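You operate a simulated robot arm through the tools that you are given. There is no shell and no other tool. Be economical: measure what you need, move in short steps, check, and stop when the job is done.

The job below is to be done with a simulated robot arm. You get a single attempt, and the scene is never put back.

Task
Take the black grommet from the top of the kitting bench and leave it on top of the flat carton there.

Only the result counts: the job must be done as asked and must still hold three seconds after the hand-in. Knocking over, shifting, dropping, spilling or breaking anything else fails it.

Robot
A 7-joint arm with a two-finger parallel gripper, fixed in place. Base frame: the origin is at the foot of the arm, x ahead of it, y to its left, z up; the work surface is at about z = 0. Lengths are in mm, angles in rad, forces in N, time in s.
With the tool pointing down near the work surface it reaches from about 240 to 620 mm from the base axis. Its first joint turns from -1.152 to 1.152 rad. Payload 2.6 kg.
Tool frame: the origin (TCP) lies between the finger pads and is the grasp point; the fingertips stand 30 mm ahead of it; z points along the fingers, y is the line along which they close. Largest opening 94 mm; finger width 28, thickness 10; the body of the gripper, 50 by 96 mm, starts 55 mm behind the TCP.
Orientation is that of the tool frame in the base frame, as a unit quaternion [x, y, z, w]. With the fingers straight down and closing along the base's y, the tool's x points along the base's -x, its y along +y and its z along -z.

Tools
- The arm moves only by the tool play_rows. Its argument "targets" is one flat list of numbers, 5 for each row, row after row: the opening, from 0 (shut) to 1 (fully open), then the shift along the tool's x, y, z in mm, then the turn about the tool's z in rad. In form: [hand, x, y, z, twist, hand, x, y, z, twist, ...]. A call has 1 to 10 rows; each row is the pose to reach, as a shift and turn from the pose commanded when the call began, along the tool's axes at that moment. Each row takes 0.2 s and may step no farther than 50 mm and 0.15 rad from the row before; otherwise, or with a gripper value out of range, the whole call is refused. Where a pose cannot be reached the arm comes as near as it can. A force on the tool above 40 N (or 10 N above the force at the start of the call, whichever is more), or a blocked arm, ends the call early, and 0.2 s more pass. The fingers move at their own pace (about 72 mm/s each) and stop on an object; they squeeze with about 38 N. The grip force told is the motor's: it shows also when the fingers shut on nothing. Time passes only in rows, and 0.2 s behind the last, so rows that repeat a pose let the fingers close. It gives the time, the measured TCP pose, the force on the tool (base axes), the opening and the grip force at its end, in the units of the frame above (readings bear some noise), and new pictures: "show" is both (left out), scene, wrist or none.
- Cameras (640 x 400 px; columns grow to the right, rows downward): "scene" is fixed at [23.9, 422.2, 566.9]; the picture's right is [-0.87, -0.49, 0.00], its down [-0.27, 0.48, -0.83] and it looks along [0.40, -0.73, -0.55] (base axes); focal length 324 px, centre (320, 200). "wrist" rides on the gripper at [-37, 0, -58] in the tool frame; the picture's right is [0.00, -1.00, 0.00], its down [0.97, 0.00, -0.24] and it looks along [0.24, 0.00, 0.97] (tool axes); focal length 218 px, centre (320, 200). There is no depth. A picture from a camera that has moved, and an enlarged one, comes with that camera's place and axes in the base frame and with its lens.
- zoom(camera, box): a new picture of the part [left, top, right, bottom] of that camera's present view, enlarged. The clock stands still meanwhile.
- sign_off(): hands the job in; it is judged then, once.

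Work in short steps. Places have to be worked out from the pictures, the camera data and where the tool is seen: move nearer, look again, correct. Check each grasp and each placing, and mend what went wrong. You have 90 turns and 150 pictures in all, those below and enlarged ones among them. Open the gripper and draw the arm clear of the work before you hand the job in, unless the task says otherwise; then end with one line.

The tools are called after ">>>" as name(argument=value, ...) on one line, values as JSON. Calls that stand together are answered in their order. play_rows: Moves the arm, as the interface text tells. Its arguments: {"type":"object","properties":{"targets":{"type":"array","items":{"type":"number"}},"show":{"type":"string","enum":["both","scene","wrist","none"]}},"required":["targets"]} The other tools are called the same way: zoom (camera, box) takes an enlarged picture of a part of a camera's view; sign_off () hands the job in.

At the start:

```text
t: 0.0
eef_pos: [328.9, -67.6, 331.6]
tool_rot: [0.0, 1.0, 0.0, 0.0]
ft_force: [0.4, 0.5, 0.7]
finger_gap: 93.9
grasp_force: 0.0
```

scene: 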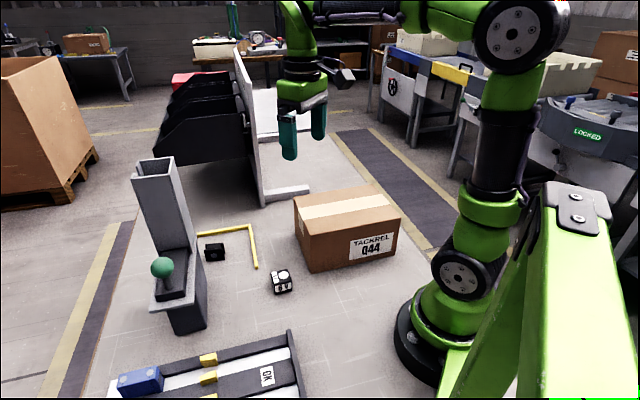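
wrist: 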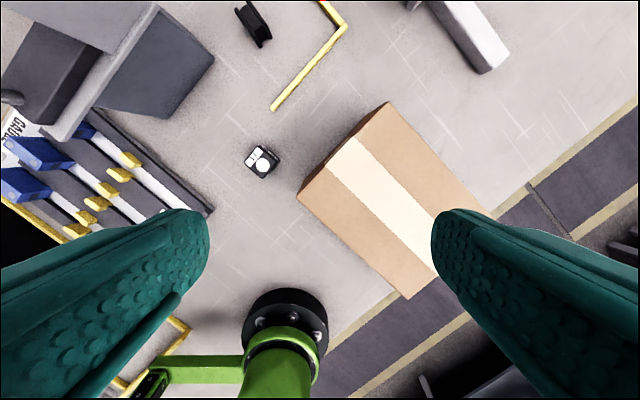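

The candidates are a black item near the yellow bracket and a small black-and-white block. I'll enlarge both before moving.

>>> zoom(camera="scene", box=[130, 180, 410, 355])

>>> zoom(camera="wrist", box=[200, 0, 440, 200])

```text
2.29 times, centred on (270, 268) of scene
camera zoom: at [23.9, 422.2, 566.9], right [-0.87, -0.49, 0.0], down [-0.27, 0.48, -0.83], along [0.4, -0.73, -0.55], focal length 742 px, centre (434, 46)
```

zoom: 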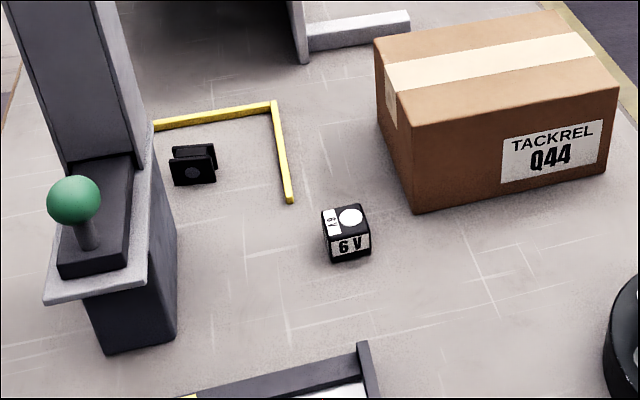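

```text
2.00 times, centred on (320, 100) of wrist
camera zoom: at [366.0, -69.8, 388.8], right [0.0, -1.0, 0.0], down [-0.97, 0.0, 0.24], along [-0.24, 0.0, -0.97], focal length 436 px, centre (320, 400)
```

zoom: 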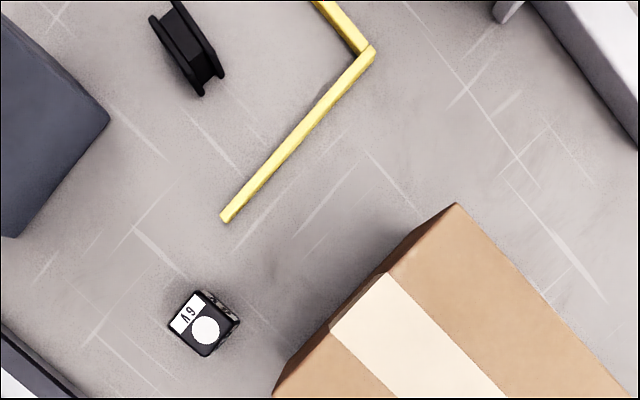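

The spool-shaped black part near (541, 27) is the grommet, and the tall grey fixture stands near it at about (498, 98). I'll move forward at the present height, staying clear of the fixture, to see both.

>>> play_rows(targets=[1, -45, 10, 0, 0, 1, -90, 20, 0, 0, 1, -130, 30, 0, 0, 1, -160, 40, 0, 0])

```text
t: 1.0
eef_pos: [489.6, -27.6, 329.6]
tool_rot: [-0.001, 1.0, 0.001, 0.0]
ft_force: [0.1, 0.6, 0.0]
finger_gap: 94.2
grasp_force: 0.0
camera wrist: at [526.6, -29.6, 387.5], right [0.0, -1.0, 0.0], down [-0.97, 0.0, 0.24], along [-0.24, 0.0, -0.97], focal length 218 px, centre (320, 200)
```

scene: 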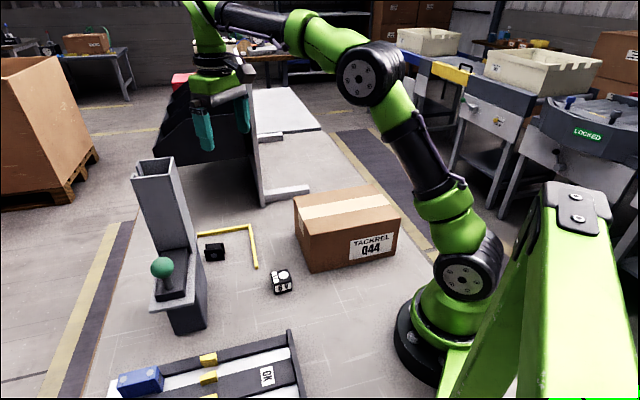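
wrist: 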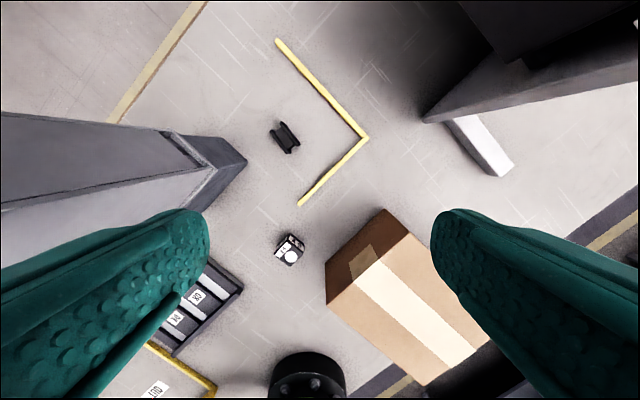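

The grommet is at about (541, 29), with the fixture's nearest corner at about (503, 102). I'll zoom in to read the grommet's orientation.

>>> zoom(camera="wrist", box=[244, 112, 324, 162])

>>> zoom(camera="scene", box=[180, 225, 260, 275])

```text
8.00 times, centred on (284, 137) of wrist
camera zoom: at [526.6, -29.6, 387.5], right [0.0, -1.0, 0.0], down [-0.97, 0.0, 0.24], along [-0.24, 0.0, -0.97], focal length 1746 px, centre (608, 704)
```

zoom: 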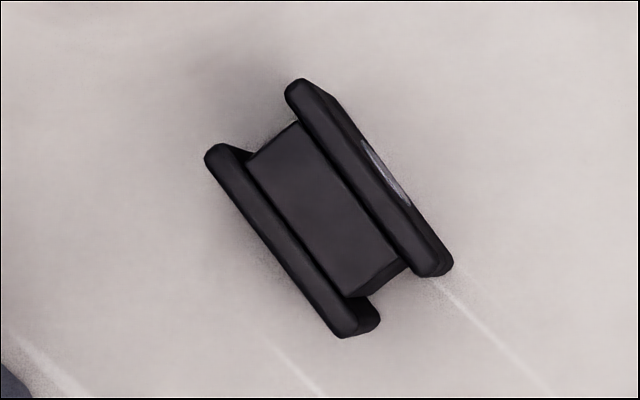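

```text
8.00 times, centred on (220, 250) of scene
camera zoom: at [23.9, 422.2, 566.9], right [-0.87, -0.49, 0.0], down [-0.27, 0.48, -0.83], along [0.4, -0.73, -0.55], focal length 2596 px, centre (1120, -200)
```

zoom: 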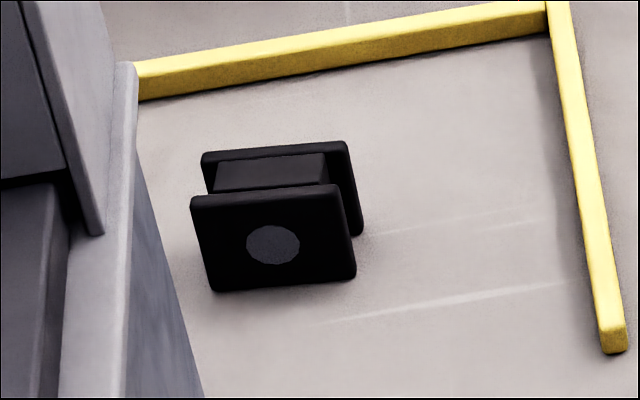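

Its flanges run about 0.64 rad off, roughly 30 mm across, 46 mm long and 35 mm tall, with the centre near (539, 25). I'll turn -0.64 to close across the flanges, narrow the opening to 0.7, and go down to about z = 150 over it.

>>> play_rows(targets=[0.7, -15, 10, 0, -0.13, 0.7, -30, 22, 0, -0.26, 0.7, -40, 35, 0, -0.39, 0.7, -46, 45, 0, -0.52, 0.7, -49.5, 52.6, 0, -0.64, 0.7, -49.5, 52.6, 45, -0.64, 0.7, -49.5, 52.6, 90, -0.64, 0.7, -49.5, 52.6, 135, -0.64, 0.7, -49.5, 52.6, 180, -0.64])

```text
t: 3.0
eef_pos: [599.6, 29.8, 173.7]
tool_rot: [-0.314, 0.95, 0.0, -0.001]
ft_force: [0.2, 0.5, -0.5]
finger_gap: 66.0
grasp_force: 0.1
out of reach, approached as far as the arm can: row 6, 7, 8, 9
camera wrist: at [630.3, 50.2, 231.0], right [0.6, -0.8, 0.0], down [-0.78, -0.58, 0.24], along [-0.19, -0.14, -0.97], focal length 218 px, centre (320, 200)
```

scene: 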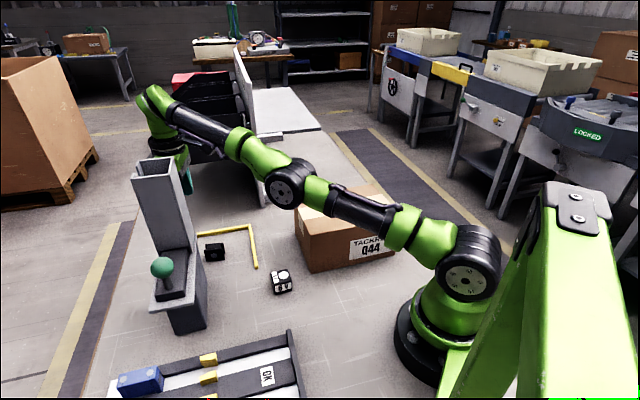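
wrist: 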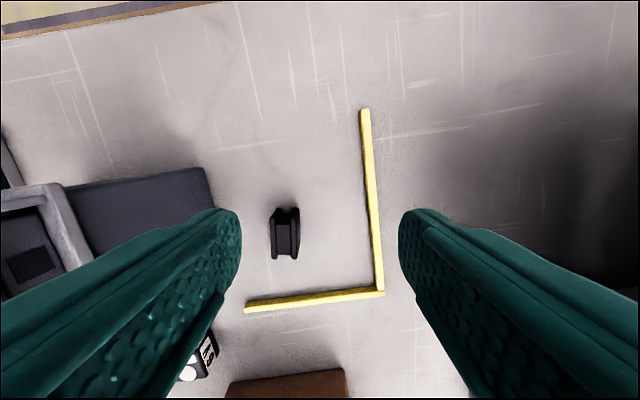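

The arm took a stretched pose with its elbow low, ending 60 mm too far forward, though nothing appears touched. I'll raise it in small steps so it recovers its bend, and check.

>>> play_rows(targets=[0.7, 0, 0, -40, 0, 0.7, 0, 0, -80, 0, 0.7, 0, 0, -120, 0], show="scene")

```text
t: 3.8
eef_pos: [578.2, 31.0, 245.4]
tool_rot: [-0.315, 0.949, 0.0, 0.0]
ft_force: [-0.5, 1.0, 0.5]
finger_gap: 65.8
grasp_force: 0.0
out of reach, approached as far as the arm can: row 1, 2, 3
```

scene: 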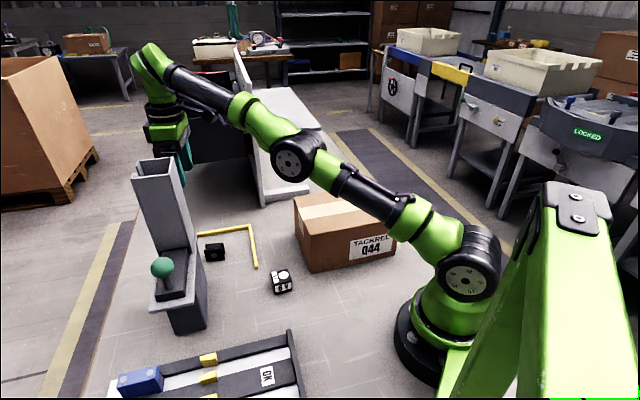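

The arm is still offset from the command, so its elbow looks stuck near straight. I'll pull back and up towards the earlier good pose and see whether it follows.

>>> play_rows(targets=[0.7, 0, 0, -30, 0, 0.7, 20, 0, -60, 0, 0.7, 45, -20, -70, 0, 0.7, 75, -30, -70, 0], show="scene")

```text
t: 4.8
eef_pos: [540.7, -39.3, 316.1]
tool_rot: [-0.315, 0.949, 0.002, 0.001]
ft_force: [-0.2, 0.3, -0.1]
finger_gap: 66.0
grasp_force: 0.0
out of reach, approached as far as the arm can: row 1, 2, 3, 4
```

scene: 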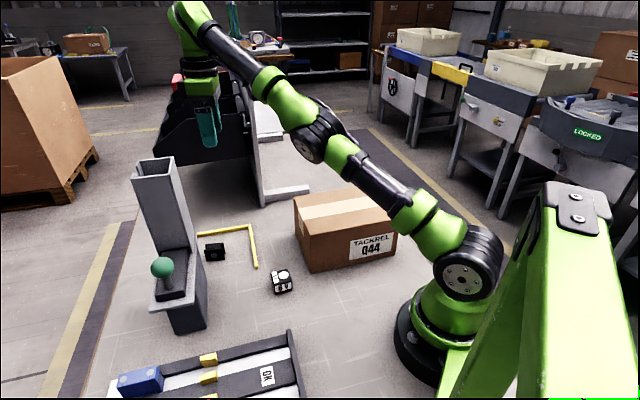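

The arm now looks stretched almost straight, with the elbow in the wrong bend. I'll undo the twist and pull back towards the original pose to see whether it frees itself.

>>> play_rows(targets=[0.7, 0, 0, 0, 0.14, 0.7, 0, 0, 0, 0.28, 0.7, 0, 0, 0, 0.42, 0.7, 0, 0, 0, 0.56, 0.7, 0, 0, 0, 0.64], show="scene")

```text
t: 6.0
eef_pos: [541.4, -40.2, 317.7]
tool_rot: [0.001, 1.0, 0.0, -0.001]
ft_force: [0.0, 0.0, -0.2]
finger_gap: 65.7
grasp_force: 0.0
```

scene: 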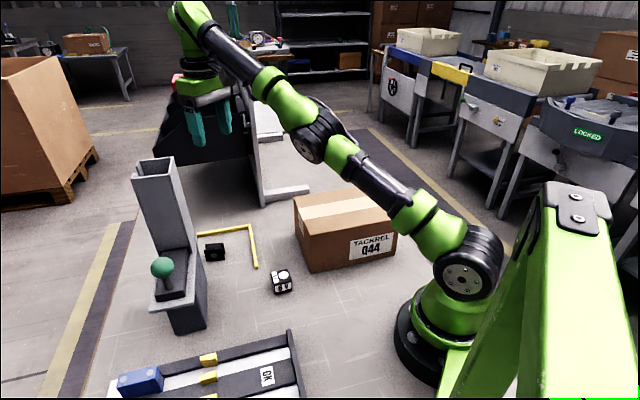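

The twist was followed exactly, so the arm simply sits at full stretch here. I'll retract towards the base in small steps to re-bend the elbow.

>>> play_rows(targets=[0.7, 15, 0, 0, 0, 0.7, 30, 0, 0, 0, 0.7, 50, 0, 0, 0, 0.7, 75, 0, 0, 0], show="scene")

```text
t: 7.0
eef_pos: [467.2, -39.8, 319.0]
tool_rot: [-0.001, 1.0, 0.001, 0.005]
ft_force: [-1.0, -0.4, -6.2]
finger_gap: 65.6
grasp_force: 0.0
out of reach, approached as far as the arm can: row 1, 2
```

scene: 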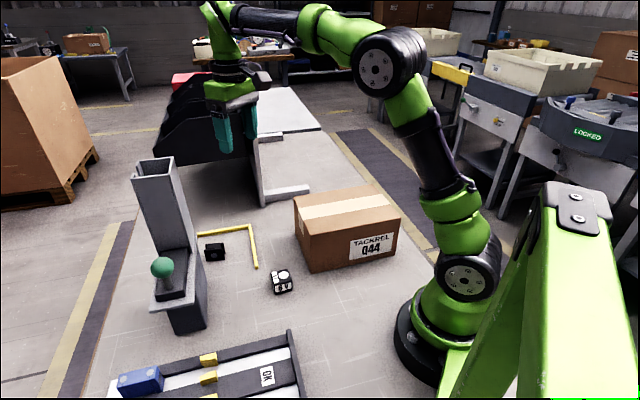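

The elbow is bent properly again. I'll lower here first to about z = 190, then turn and move out over the grommet.

>>> play_rows(targets=[0.7, 0, 0, 40, 0, 0.7, 0, 0, 80, 0, 0.7, 0, 0, 120, 0, 0.7, 0, 0, 130, -0.13, 0.7, 0, 0, 130, -0.26, 0.7, 0, 0, 130, -0.39, 0.7, 0, 0, 130, -0.52, 0.7, 0, 0, 130, -0.64])

```text
t: 8.8
eef_pos: [466.0, -41.5, 187.1]
tool_rot: [-0.315, 0.949, 0.0, 0.0]
ft_force: [-0.4, 0.0, 0.3]
finger_gap: 65.6
grasp_force: 0.0
camera wrist: at [495.8, -21.3, 244.9], right [0.6, -0.8, 0.0], down [-0.78, -0.58, 0.24], along [-0.19, -0.14, -0.97], focal length 218 px, centre (320, 200)
```

scene: 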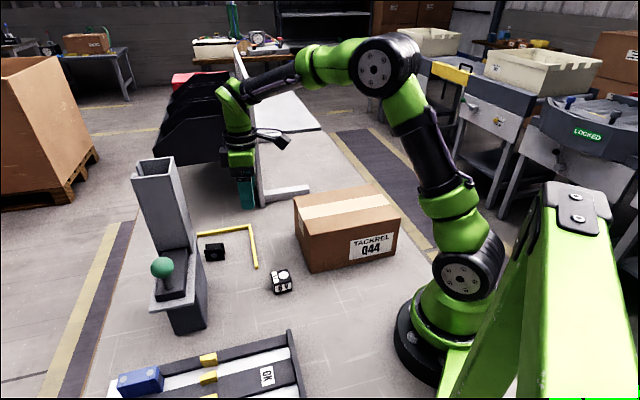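
wrist: 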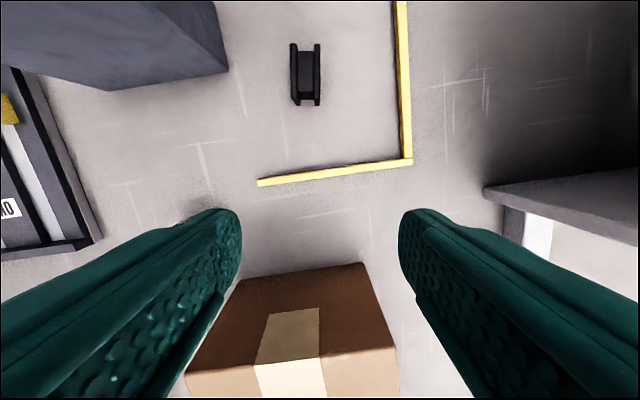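

The alignment looks right and the grommet's top centre works out at about (537.5, 26). I'll move over it and down to about z = 110.

>>> play_rows(targets=[0.7, -30, 3, 10, 0, 0.7, -60, 6, 20, 0, 0.7, -85, 9, 40, 0, 0.7, -98, 10.8, 60, 0, 0.7, -98, 10.8, 77, 0])

```text
t: 10.0
eef_pos: [537.7, 26.1, 108.5]
tool_rot: [-0.315, 0.949, 0.0, -0.001]
ft_force: [-0.8, 0.7, 0.4]
finger_gap: 65.9
grasp_force: 0.1
camera wrist: at [568.1, 46.4, 166.4], right [0.6, -0.8, 0.0], down [-0.78, -0.58, 0.24], along [-0.19, -0.14, -0.97], focal length 218 px, centre (320, 200)
```

scene: 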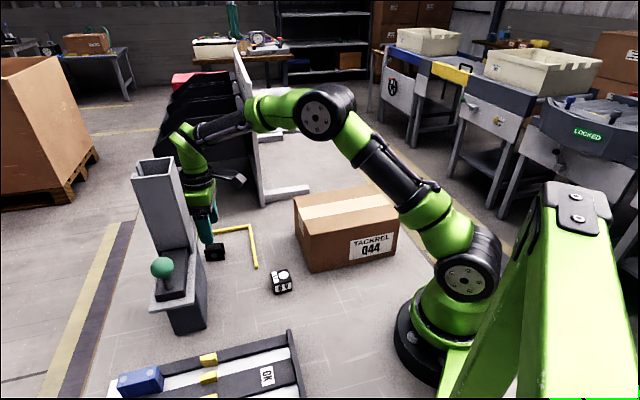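
wrist: 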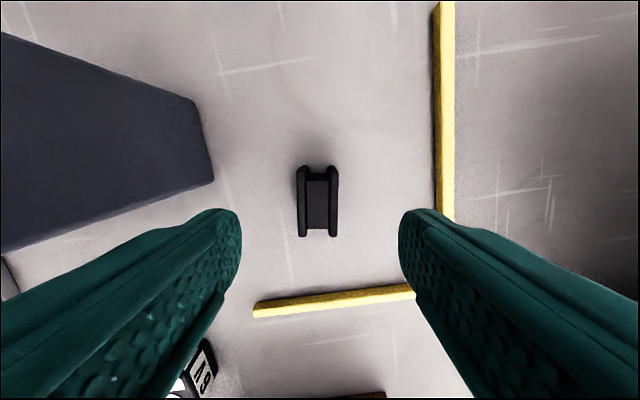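

The grommet sits centred between the fingers, within about 3 mm. I'll correct that and go down to z = 38.

>>> play_rows(targets=[0.7, -3, 1, 25, 0, 0.7, -3, 1, 45, 0, 0.7, -3, 1, 60, 0, 0.7, -3, 1, 71, 0])

```text
t: 11.0
eef_pos: [540.3, 28.3, 38.3]
tool_rot: [-0.313, 0.95, 0.001, 0.0]
ft_force: [-0.1, -0.4, -0.5]
finger_gap: 65.8
grasp_force: 0.1
camera wrist: at [570.6, 49.0, 96.1], right [0.6, -0.8, 0.0], down [-0.78, -0.58, 0.24], along [-0.19, -0.14, -0.97], focal length 218 px, centre (320, 200)
```

scene: 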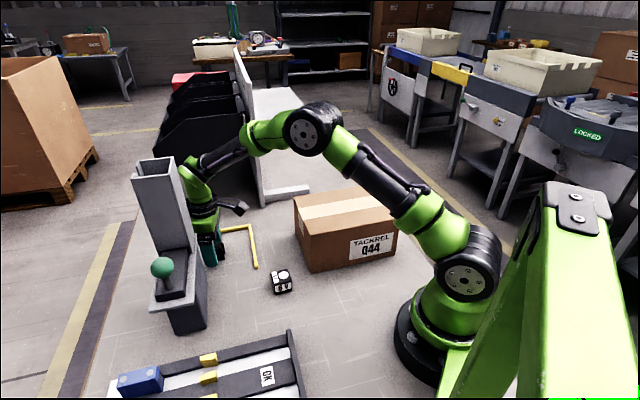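
wrist: 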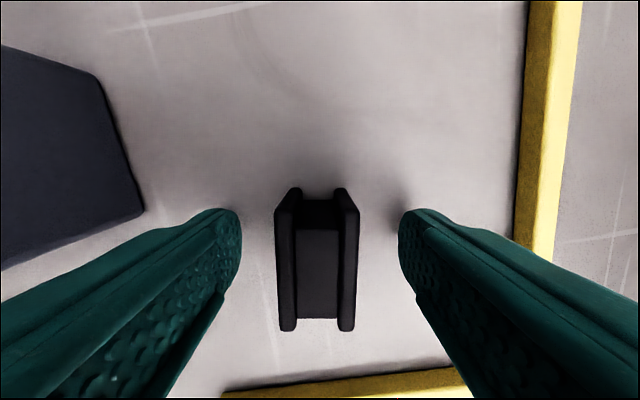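

The fingers straddle the grommet and it is centred, so I'll close on it.

>>> play_rows(targets=[0.3, 0, 0, 0, 0, 0.1, 0, 0, 0, 0, 0.1, 0, 0, 0, 0], show="wrist")

```text
t: 11.8
eef_pos: [540.7, 28.9, 38.8]
tool_rot: [-0.315, 0.949, 0.0, 0.0]
ft_force: [0.0, 0.6, -0.3]
finger_gap: 28.8
grasp_force: 37.5
camera wrist: at [570.6, 48.9, 96.1], right [0.6, -0.8, 0.0], down [-0.78, -0.58, 0.24], along [-0.19, -0.14, -0.97], focal length 218 px, centre (320, 200)
```

wrist: 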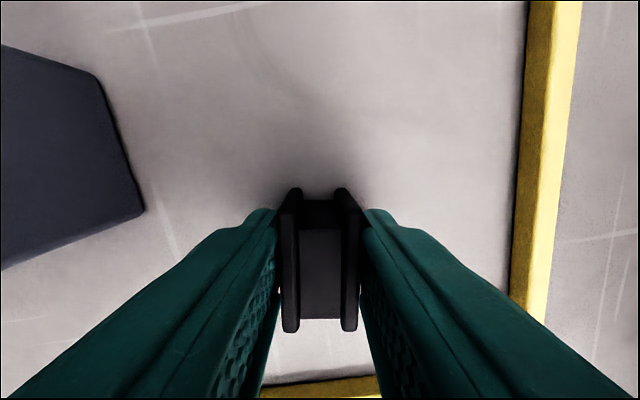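

The grip holds at 28.8 mm and 37.5 N. I'll lift straight up to about z = 190.

>>> play_rows(targets=[0.1, 0, 0, -20, 0, 0.1, 0, 0, -60, 0, 0.1, 0, 0, -100, 0, 0.1, 0, 0, -140, 0, 0.1, 0, 0, -150, 0])

>>> zoom(camera="scene", box=[280, 170, 420, 280])

```text
t: 13.0
eef_pos: [538.8, 27.3, 188.0]
tool_rot: [-0.315, 0.949, 0.0, 0.0]
ft_force: [0.3, -0.2, -0.2]
finger_gap: 29.3
grasp_force: 38.1
camera wrist: at [568.5, 47.9, 246.6], right [0.6, -0.8, 0.0], down [-0.78, -0.58, 0.24], along [-0.19, -0.14, -0.97], focal length 218 px, centre (320, 200)
```

scene: 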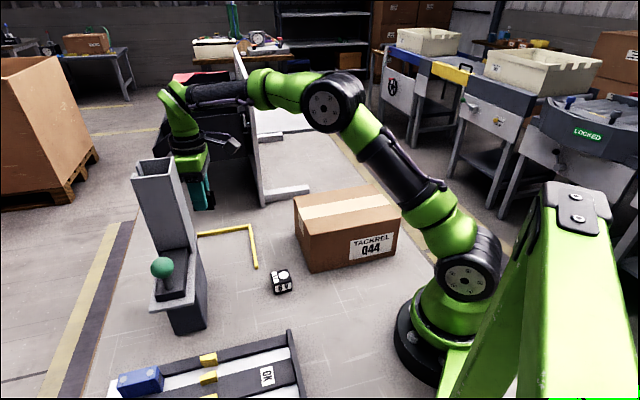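
wrist: 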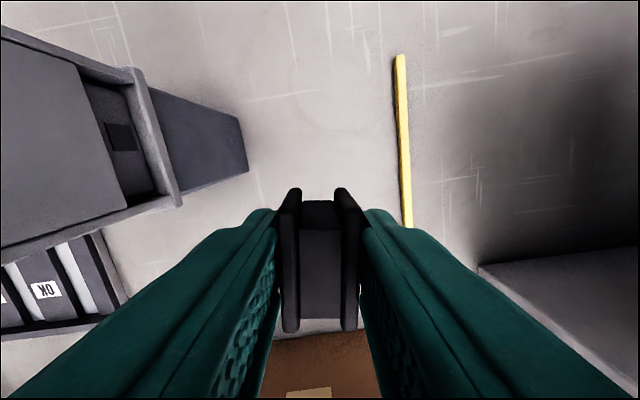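

```text
3.64 times, centred on (350, 225) of scene
camera zoom: at [23.9, 422.3, 566.9], right [-0.87, -0.49, 0.0], down [-0.27, 0.48, -0.83], along [0.4, -0.73, -0.55], focal length 1180 px, centre (211, 109)
```

zoom: 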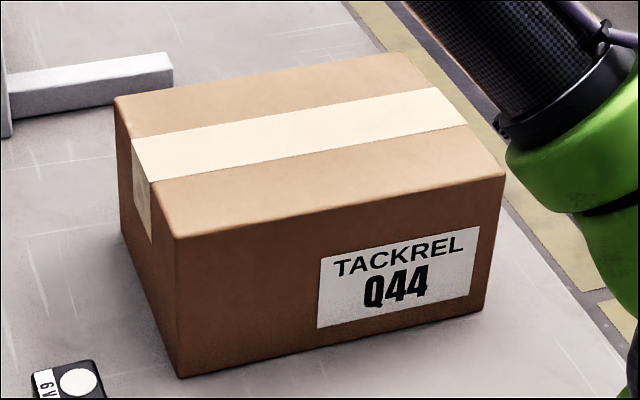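

The grommet is lifted and held. The carton's top works out at about z = 117, centred near (284, -177), so I'll carry the grommet there at about z = 230.

>>> play_rows(targets=[0.1, 35, -1, -15, 0, 0.1, 75, -2, -30, 0, 0.1, 115, -3.5, -42, 0, 0.1, 155, -5, -42, 0, 0.1, 195, -6, -42, 0, 0.1, 235, -7, -42, 0, 0.1, 275, -8.5, -42, 0, 0.1, 310, -9.5, -42, 0, 0.1, 326, -10, -42, 0])

```text
t: 15.0
eef_pos: [282.8, -174.1, 230.4]
tool_rot: [-0.315, 0.949, 0.0, 0.001]
ft_force: [0.0, -0.2, 0.0]
finger_gap: 28.8
grasp_force: 37.6
camera wrist: at [313.4, -154.3, 288.2], right [0.6, -0.8, 0.0], down [-0.78, -0.58, 0.24], along [-0.19, -0.14, -0.97], focal length 218 px, centre (320, 200)
```

scene: 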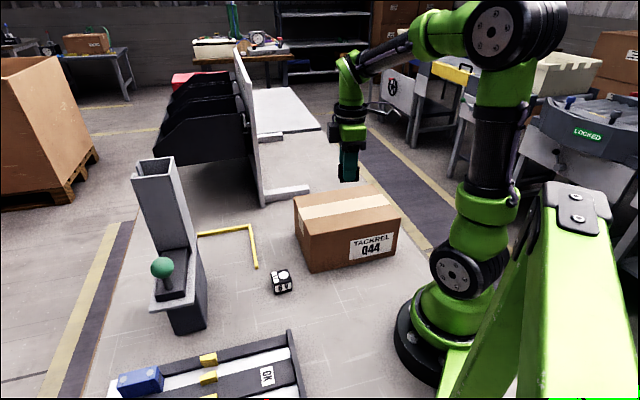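
wrist: 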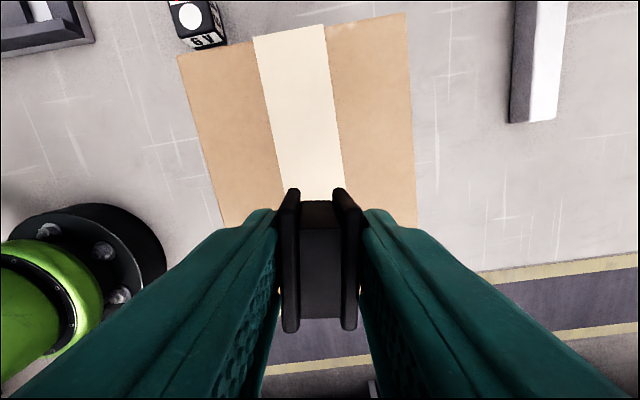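

The corners seen from the wrist confirm the carton top, and the grommet is over its middle. I'll go down to about z = 164, just above the expected contact, and shift 12 mm inward from the far edge.

>>> play_rows(targets=[0.1, -6, 0, 25, 0, 0.1, -12, 0, 45, 0, 0.1, -12, 0, 58, 0, 0.1, -12, 0, 66, 0])

>>> zoom(camera="scene", box=[280, 150, 420, 280])

```text
t: 16.0
eef_pos: [294.9, -167.9, 163.1]
tool_rot: [-0.315, 0.949, 0.0, 0.0]
ft_force: [0.2, 0.0, -0.6]
finger_gap: 28.7
grasp_force: 38.2
camera wrist: at [323.9, -147.6, 221.9], right [0.6, -0.8, 0.0], down [-0.78, -0.58, 0.24], along [-0.19, -0.14, -0.97], focal length 218 px, centre (320, 200)
```

scene: 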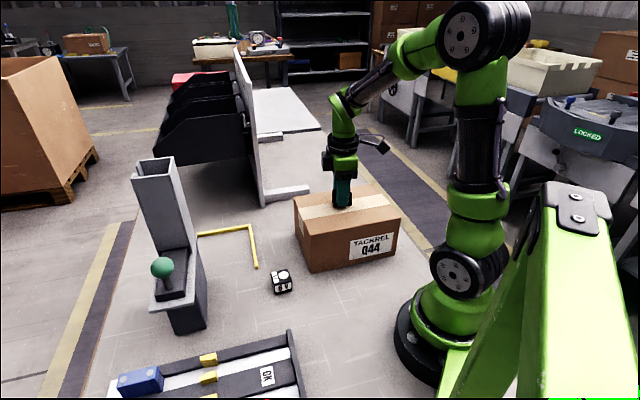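
wrist: 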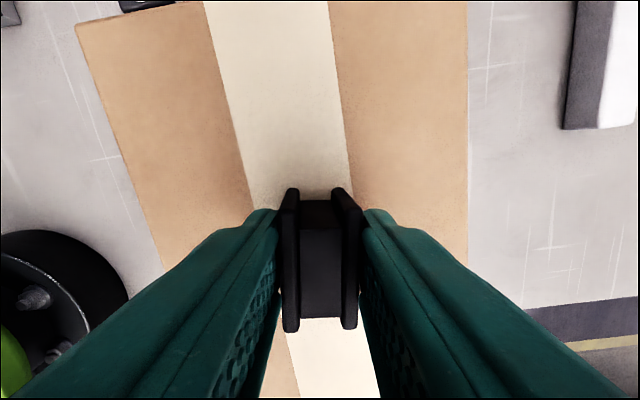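

```text
3.08 times, centred on (350, 215) of scene
camera zoom: at [23.9, 422.2, 566.9], right [-0.87, -0.49, 0.0], down [-0.27, 0.48, -0.83], along [0.4, -0.73, -0.55], focal length 998 px, centre (228, 154)
```

zoom: 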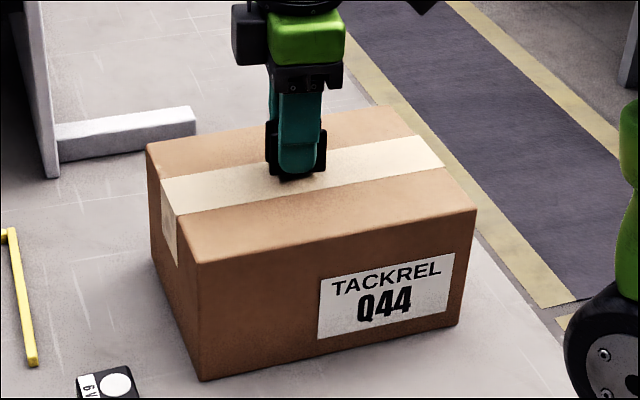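

The grommet's bottom looks a few millimetres above the carton. I'll creep down and watch the force.

>>> play_rows(targets=[0.1, 0, 0, 1.5, 0, 0.1, 0, 0, 3, 0, 0.1, 0, 0, 4, 0], show="none")

```text
t: 16.8
eef_pos: [293.1, -166.6, 161.1]
tool_rot: [-0.316, 0.949, 0.0, 0.0]
ft_force: [-0.4, -0.2, 0.2]
finger_gap: 28.4
grasp_force: 16.7
```

There is no contact force yet, but the grip reading has dropped, so I'll check with a picture while holding still.

>>> play_rows(targets=[0.1, 0, 0, 0, 0], show="wrist")

>>> zoom(camera="scene", box=[310, 165, 380, 225])

```text
t: 17.2
eef_pos: [292.7, -167.1, 159.7]
tool_rot: [-0.314, 0.949, 0.001, 0.0]
ft_force: [-0.2, -0.5, -0.7]
finger_gap: 28.4
grasp_force: 16.6
camera wrist: at [323.7, -146.8, 218.2], right [0.6, -0.8, 0.0], down [-0.78, -0.58, 0.24], along [-0.19, -0.14, -0.97], focal length 218 px, centre (320, 200)
```

wrist: 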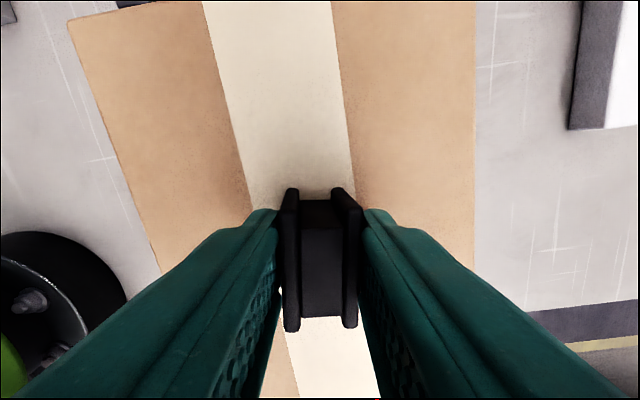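

```text
6.67 times, centred on (345, 195) of scene
camera zoom: at [23.9, 422.2, 566.9], right [-0.87, -0.49, 0.0], down [-0.27, 0.48, -0.83], along [0.4, -0.73, -0.55], focal length 2163 px, centre (153, 233)
```

zoom: 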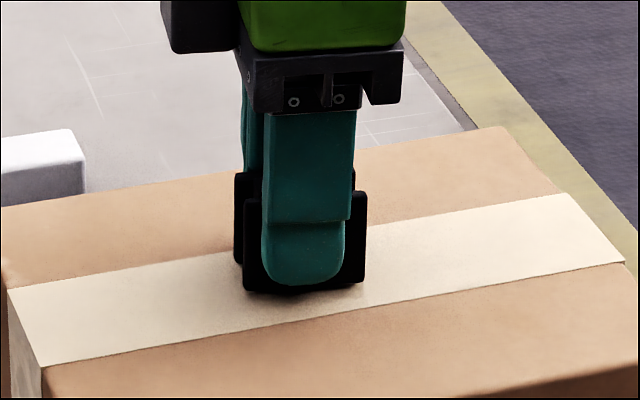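

It is still held, though the squeeze is weaker, and it is almost touching. I'll creep down a few more millimetres.

>>> play_rows(targets=[0.05, 0, 0, 1, 0, 0.05, 0, 0, 2, 0, 0.05, 0, 0, 3, 0], show="none")

```text
t: 18.1
eef_pos: [293.9, -166.5, 159.4]
tool_rot: [-0.315, 0.949, -0.002, 0.003]
ft_force: [-2.7, 0.1, 7.6]
finger_gap: 27.8
grasp_force: 20.2
stopped in row 3: the force on the tool passed its limit (the readings are from after the stop); the commanded pose is now the measured one
```

Contact stopped the move at z ≈ 159, so the grommet is seated on the carton. I'll open gently, just enough to clear it, and look.

>>> play_rows(targets=[0.35, 0, 0, 0, 0, 0.5, 0, 0, 0, 0, 0.6, 0, 0, 0, 0, 0.6, 0, 0, 0, 0])

>>> zoom(camera="scene", box=[280, 150, 420, 280])

```text
t: 19.1
eef_pos: [292.3, -166.9, 158.5]
tool_rot: [-0.314, 0.949, -0.001, 0.003]
ft_force: [0.6, 0.0, 0.4]
finger_gap: 56.3
grasp_force: 0.0
camera wrist: at [324.4, -147.0, 217.0], right [0.6, -0.8, 0.0], down [-0.78, -0.58, 0.24], along [-0.19, -0.14, -0.97], focal length 218 px, centre (320, 200)
```

scene: 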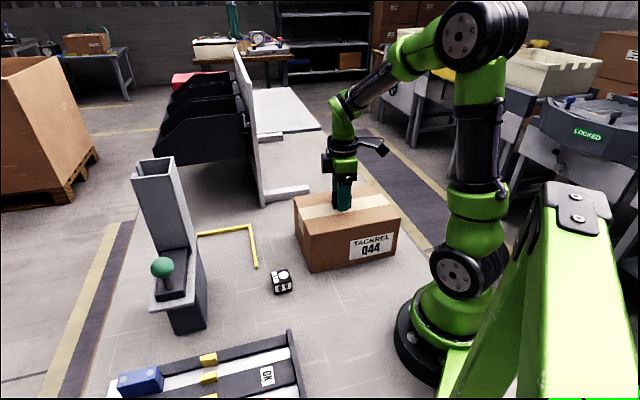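
wrist: 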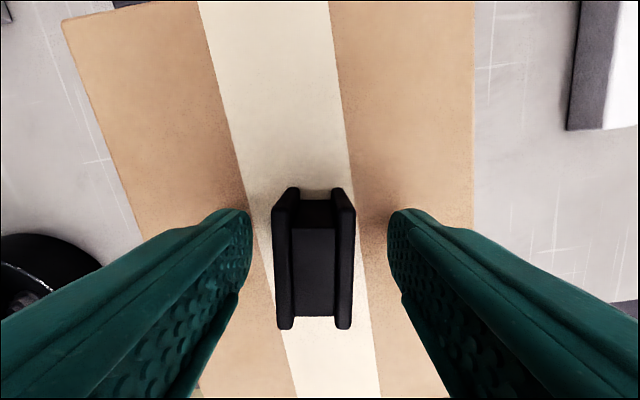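

```text
3.08 times, centred on (350, 215) of scene
camera zoom: at [23.9, 422.2, 566.9], right [-0.87, -0.49, 0.0], down [-0.27, 0.48, -0.83], along [0.4, -0.73, -0.55], focal length 998 px, centre (228, 154)
```

zoom: 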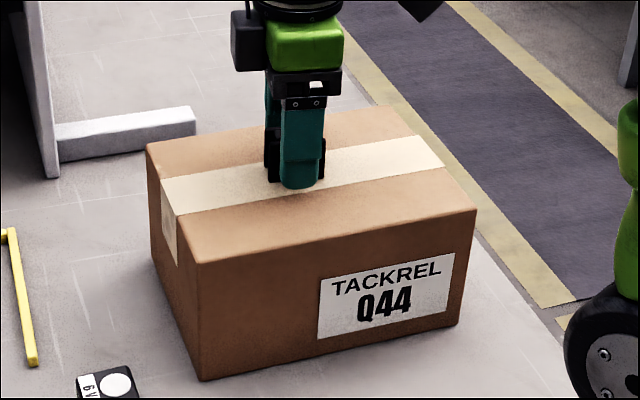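

The grommet stands free between the open fingers and the carton hasn't moved. I'll lift straight up and clear.

>>> play_rows(targets=[0.6, 0, 0, -10, 0, 0.6, 0, 0, -35, 0, 0.6, 0, 0, -70, 0, 0.6, 0, 0, -110, 0, 0.6, 0, 0, -145, 0])

>>> zoom(camera="scene", box=[280, 150, 420, 280])

```text
t: 20.4
eef_pos: [291.3, -166.1, 302.0]
tool_rot: [-0.314, 0.949, 0.0, 0.002]
ft_force: [0.5, -0.7, -0.3]
finger_gap: 56.3
grasp_force: 0.1
camera wrist: at [321.9, -145.6, 360.8], right [0.6, -0.8, 0.0], down [-0.78, -0.58, 0.24], along [-0.19, -0.14, -0.97], focal length 218 px, centre (320, 200)
```

scene: 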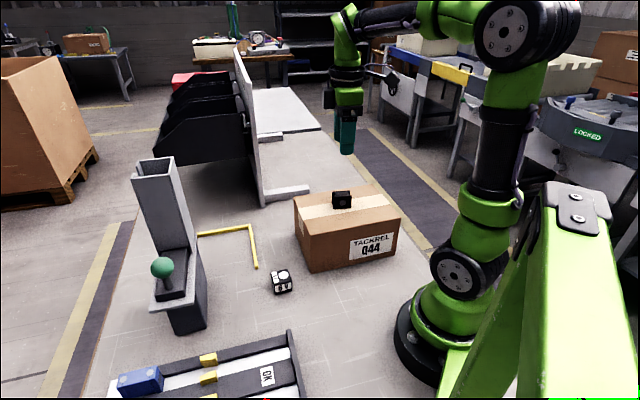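
wrist: 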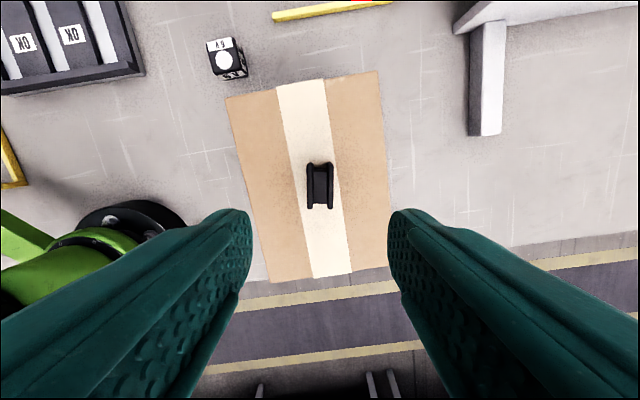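

```text
3.08 times, centred on (350, 215) of scene
camera zoom: at [23.9, 422.3, 566.9], right [-0.87, -0.49, 0.0], down [-0.27, 0.48, -0.83], along [0.4, -0.73, -0.55], focal length 998 px, centre (228, 154)
```

zoom: 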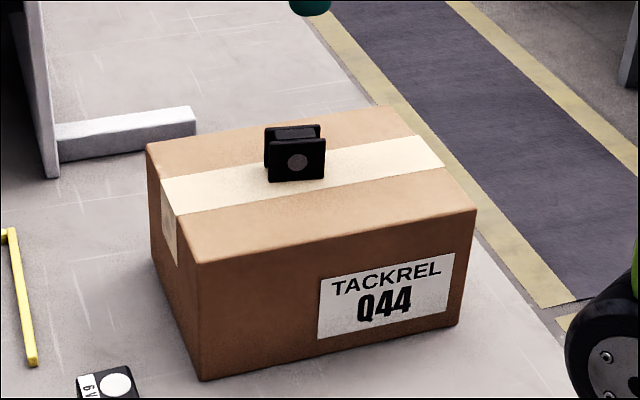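

The grommet stands upright in the middle of the carton, the arm is clear, and everything else is where it was. I'll hand in.

>>> sign_off()

```text
The job is handed in.
```

The black grommet is standing upright in the middle of the carton's top, the gripper is open and clear, nothing else was moved, and the job is handed in.
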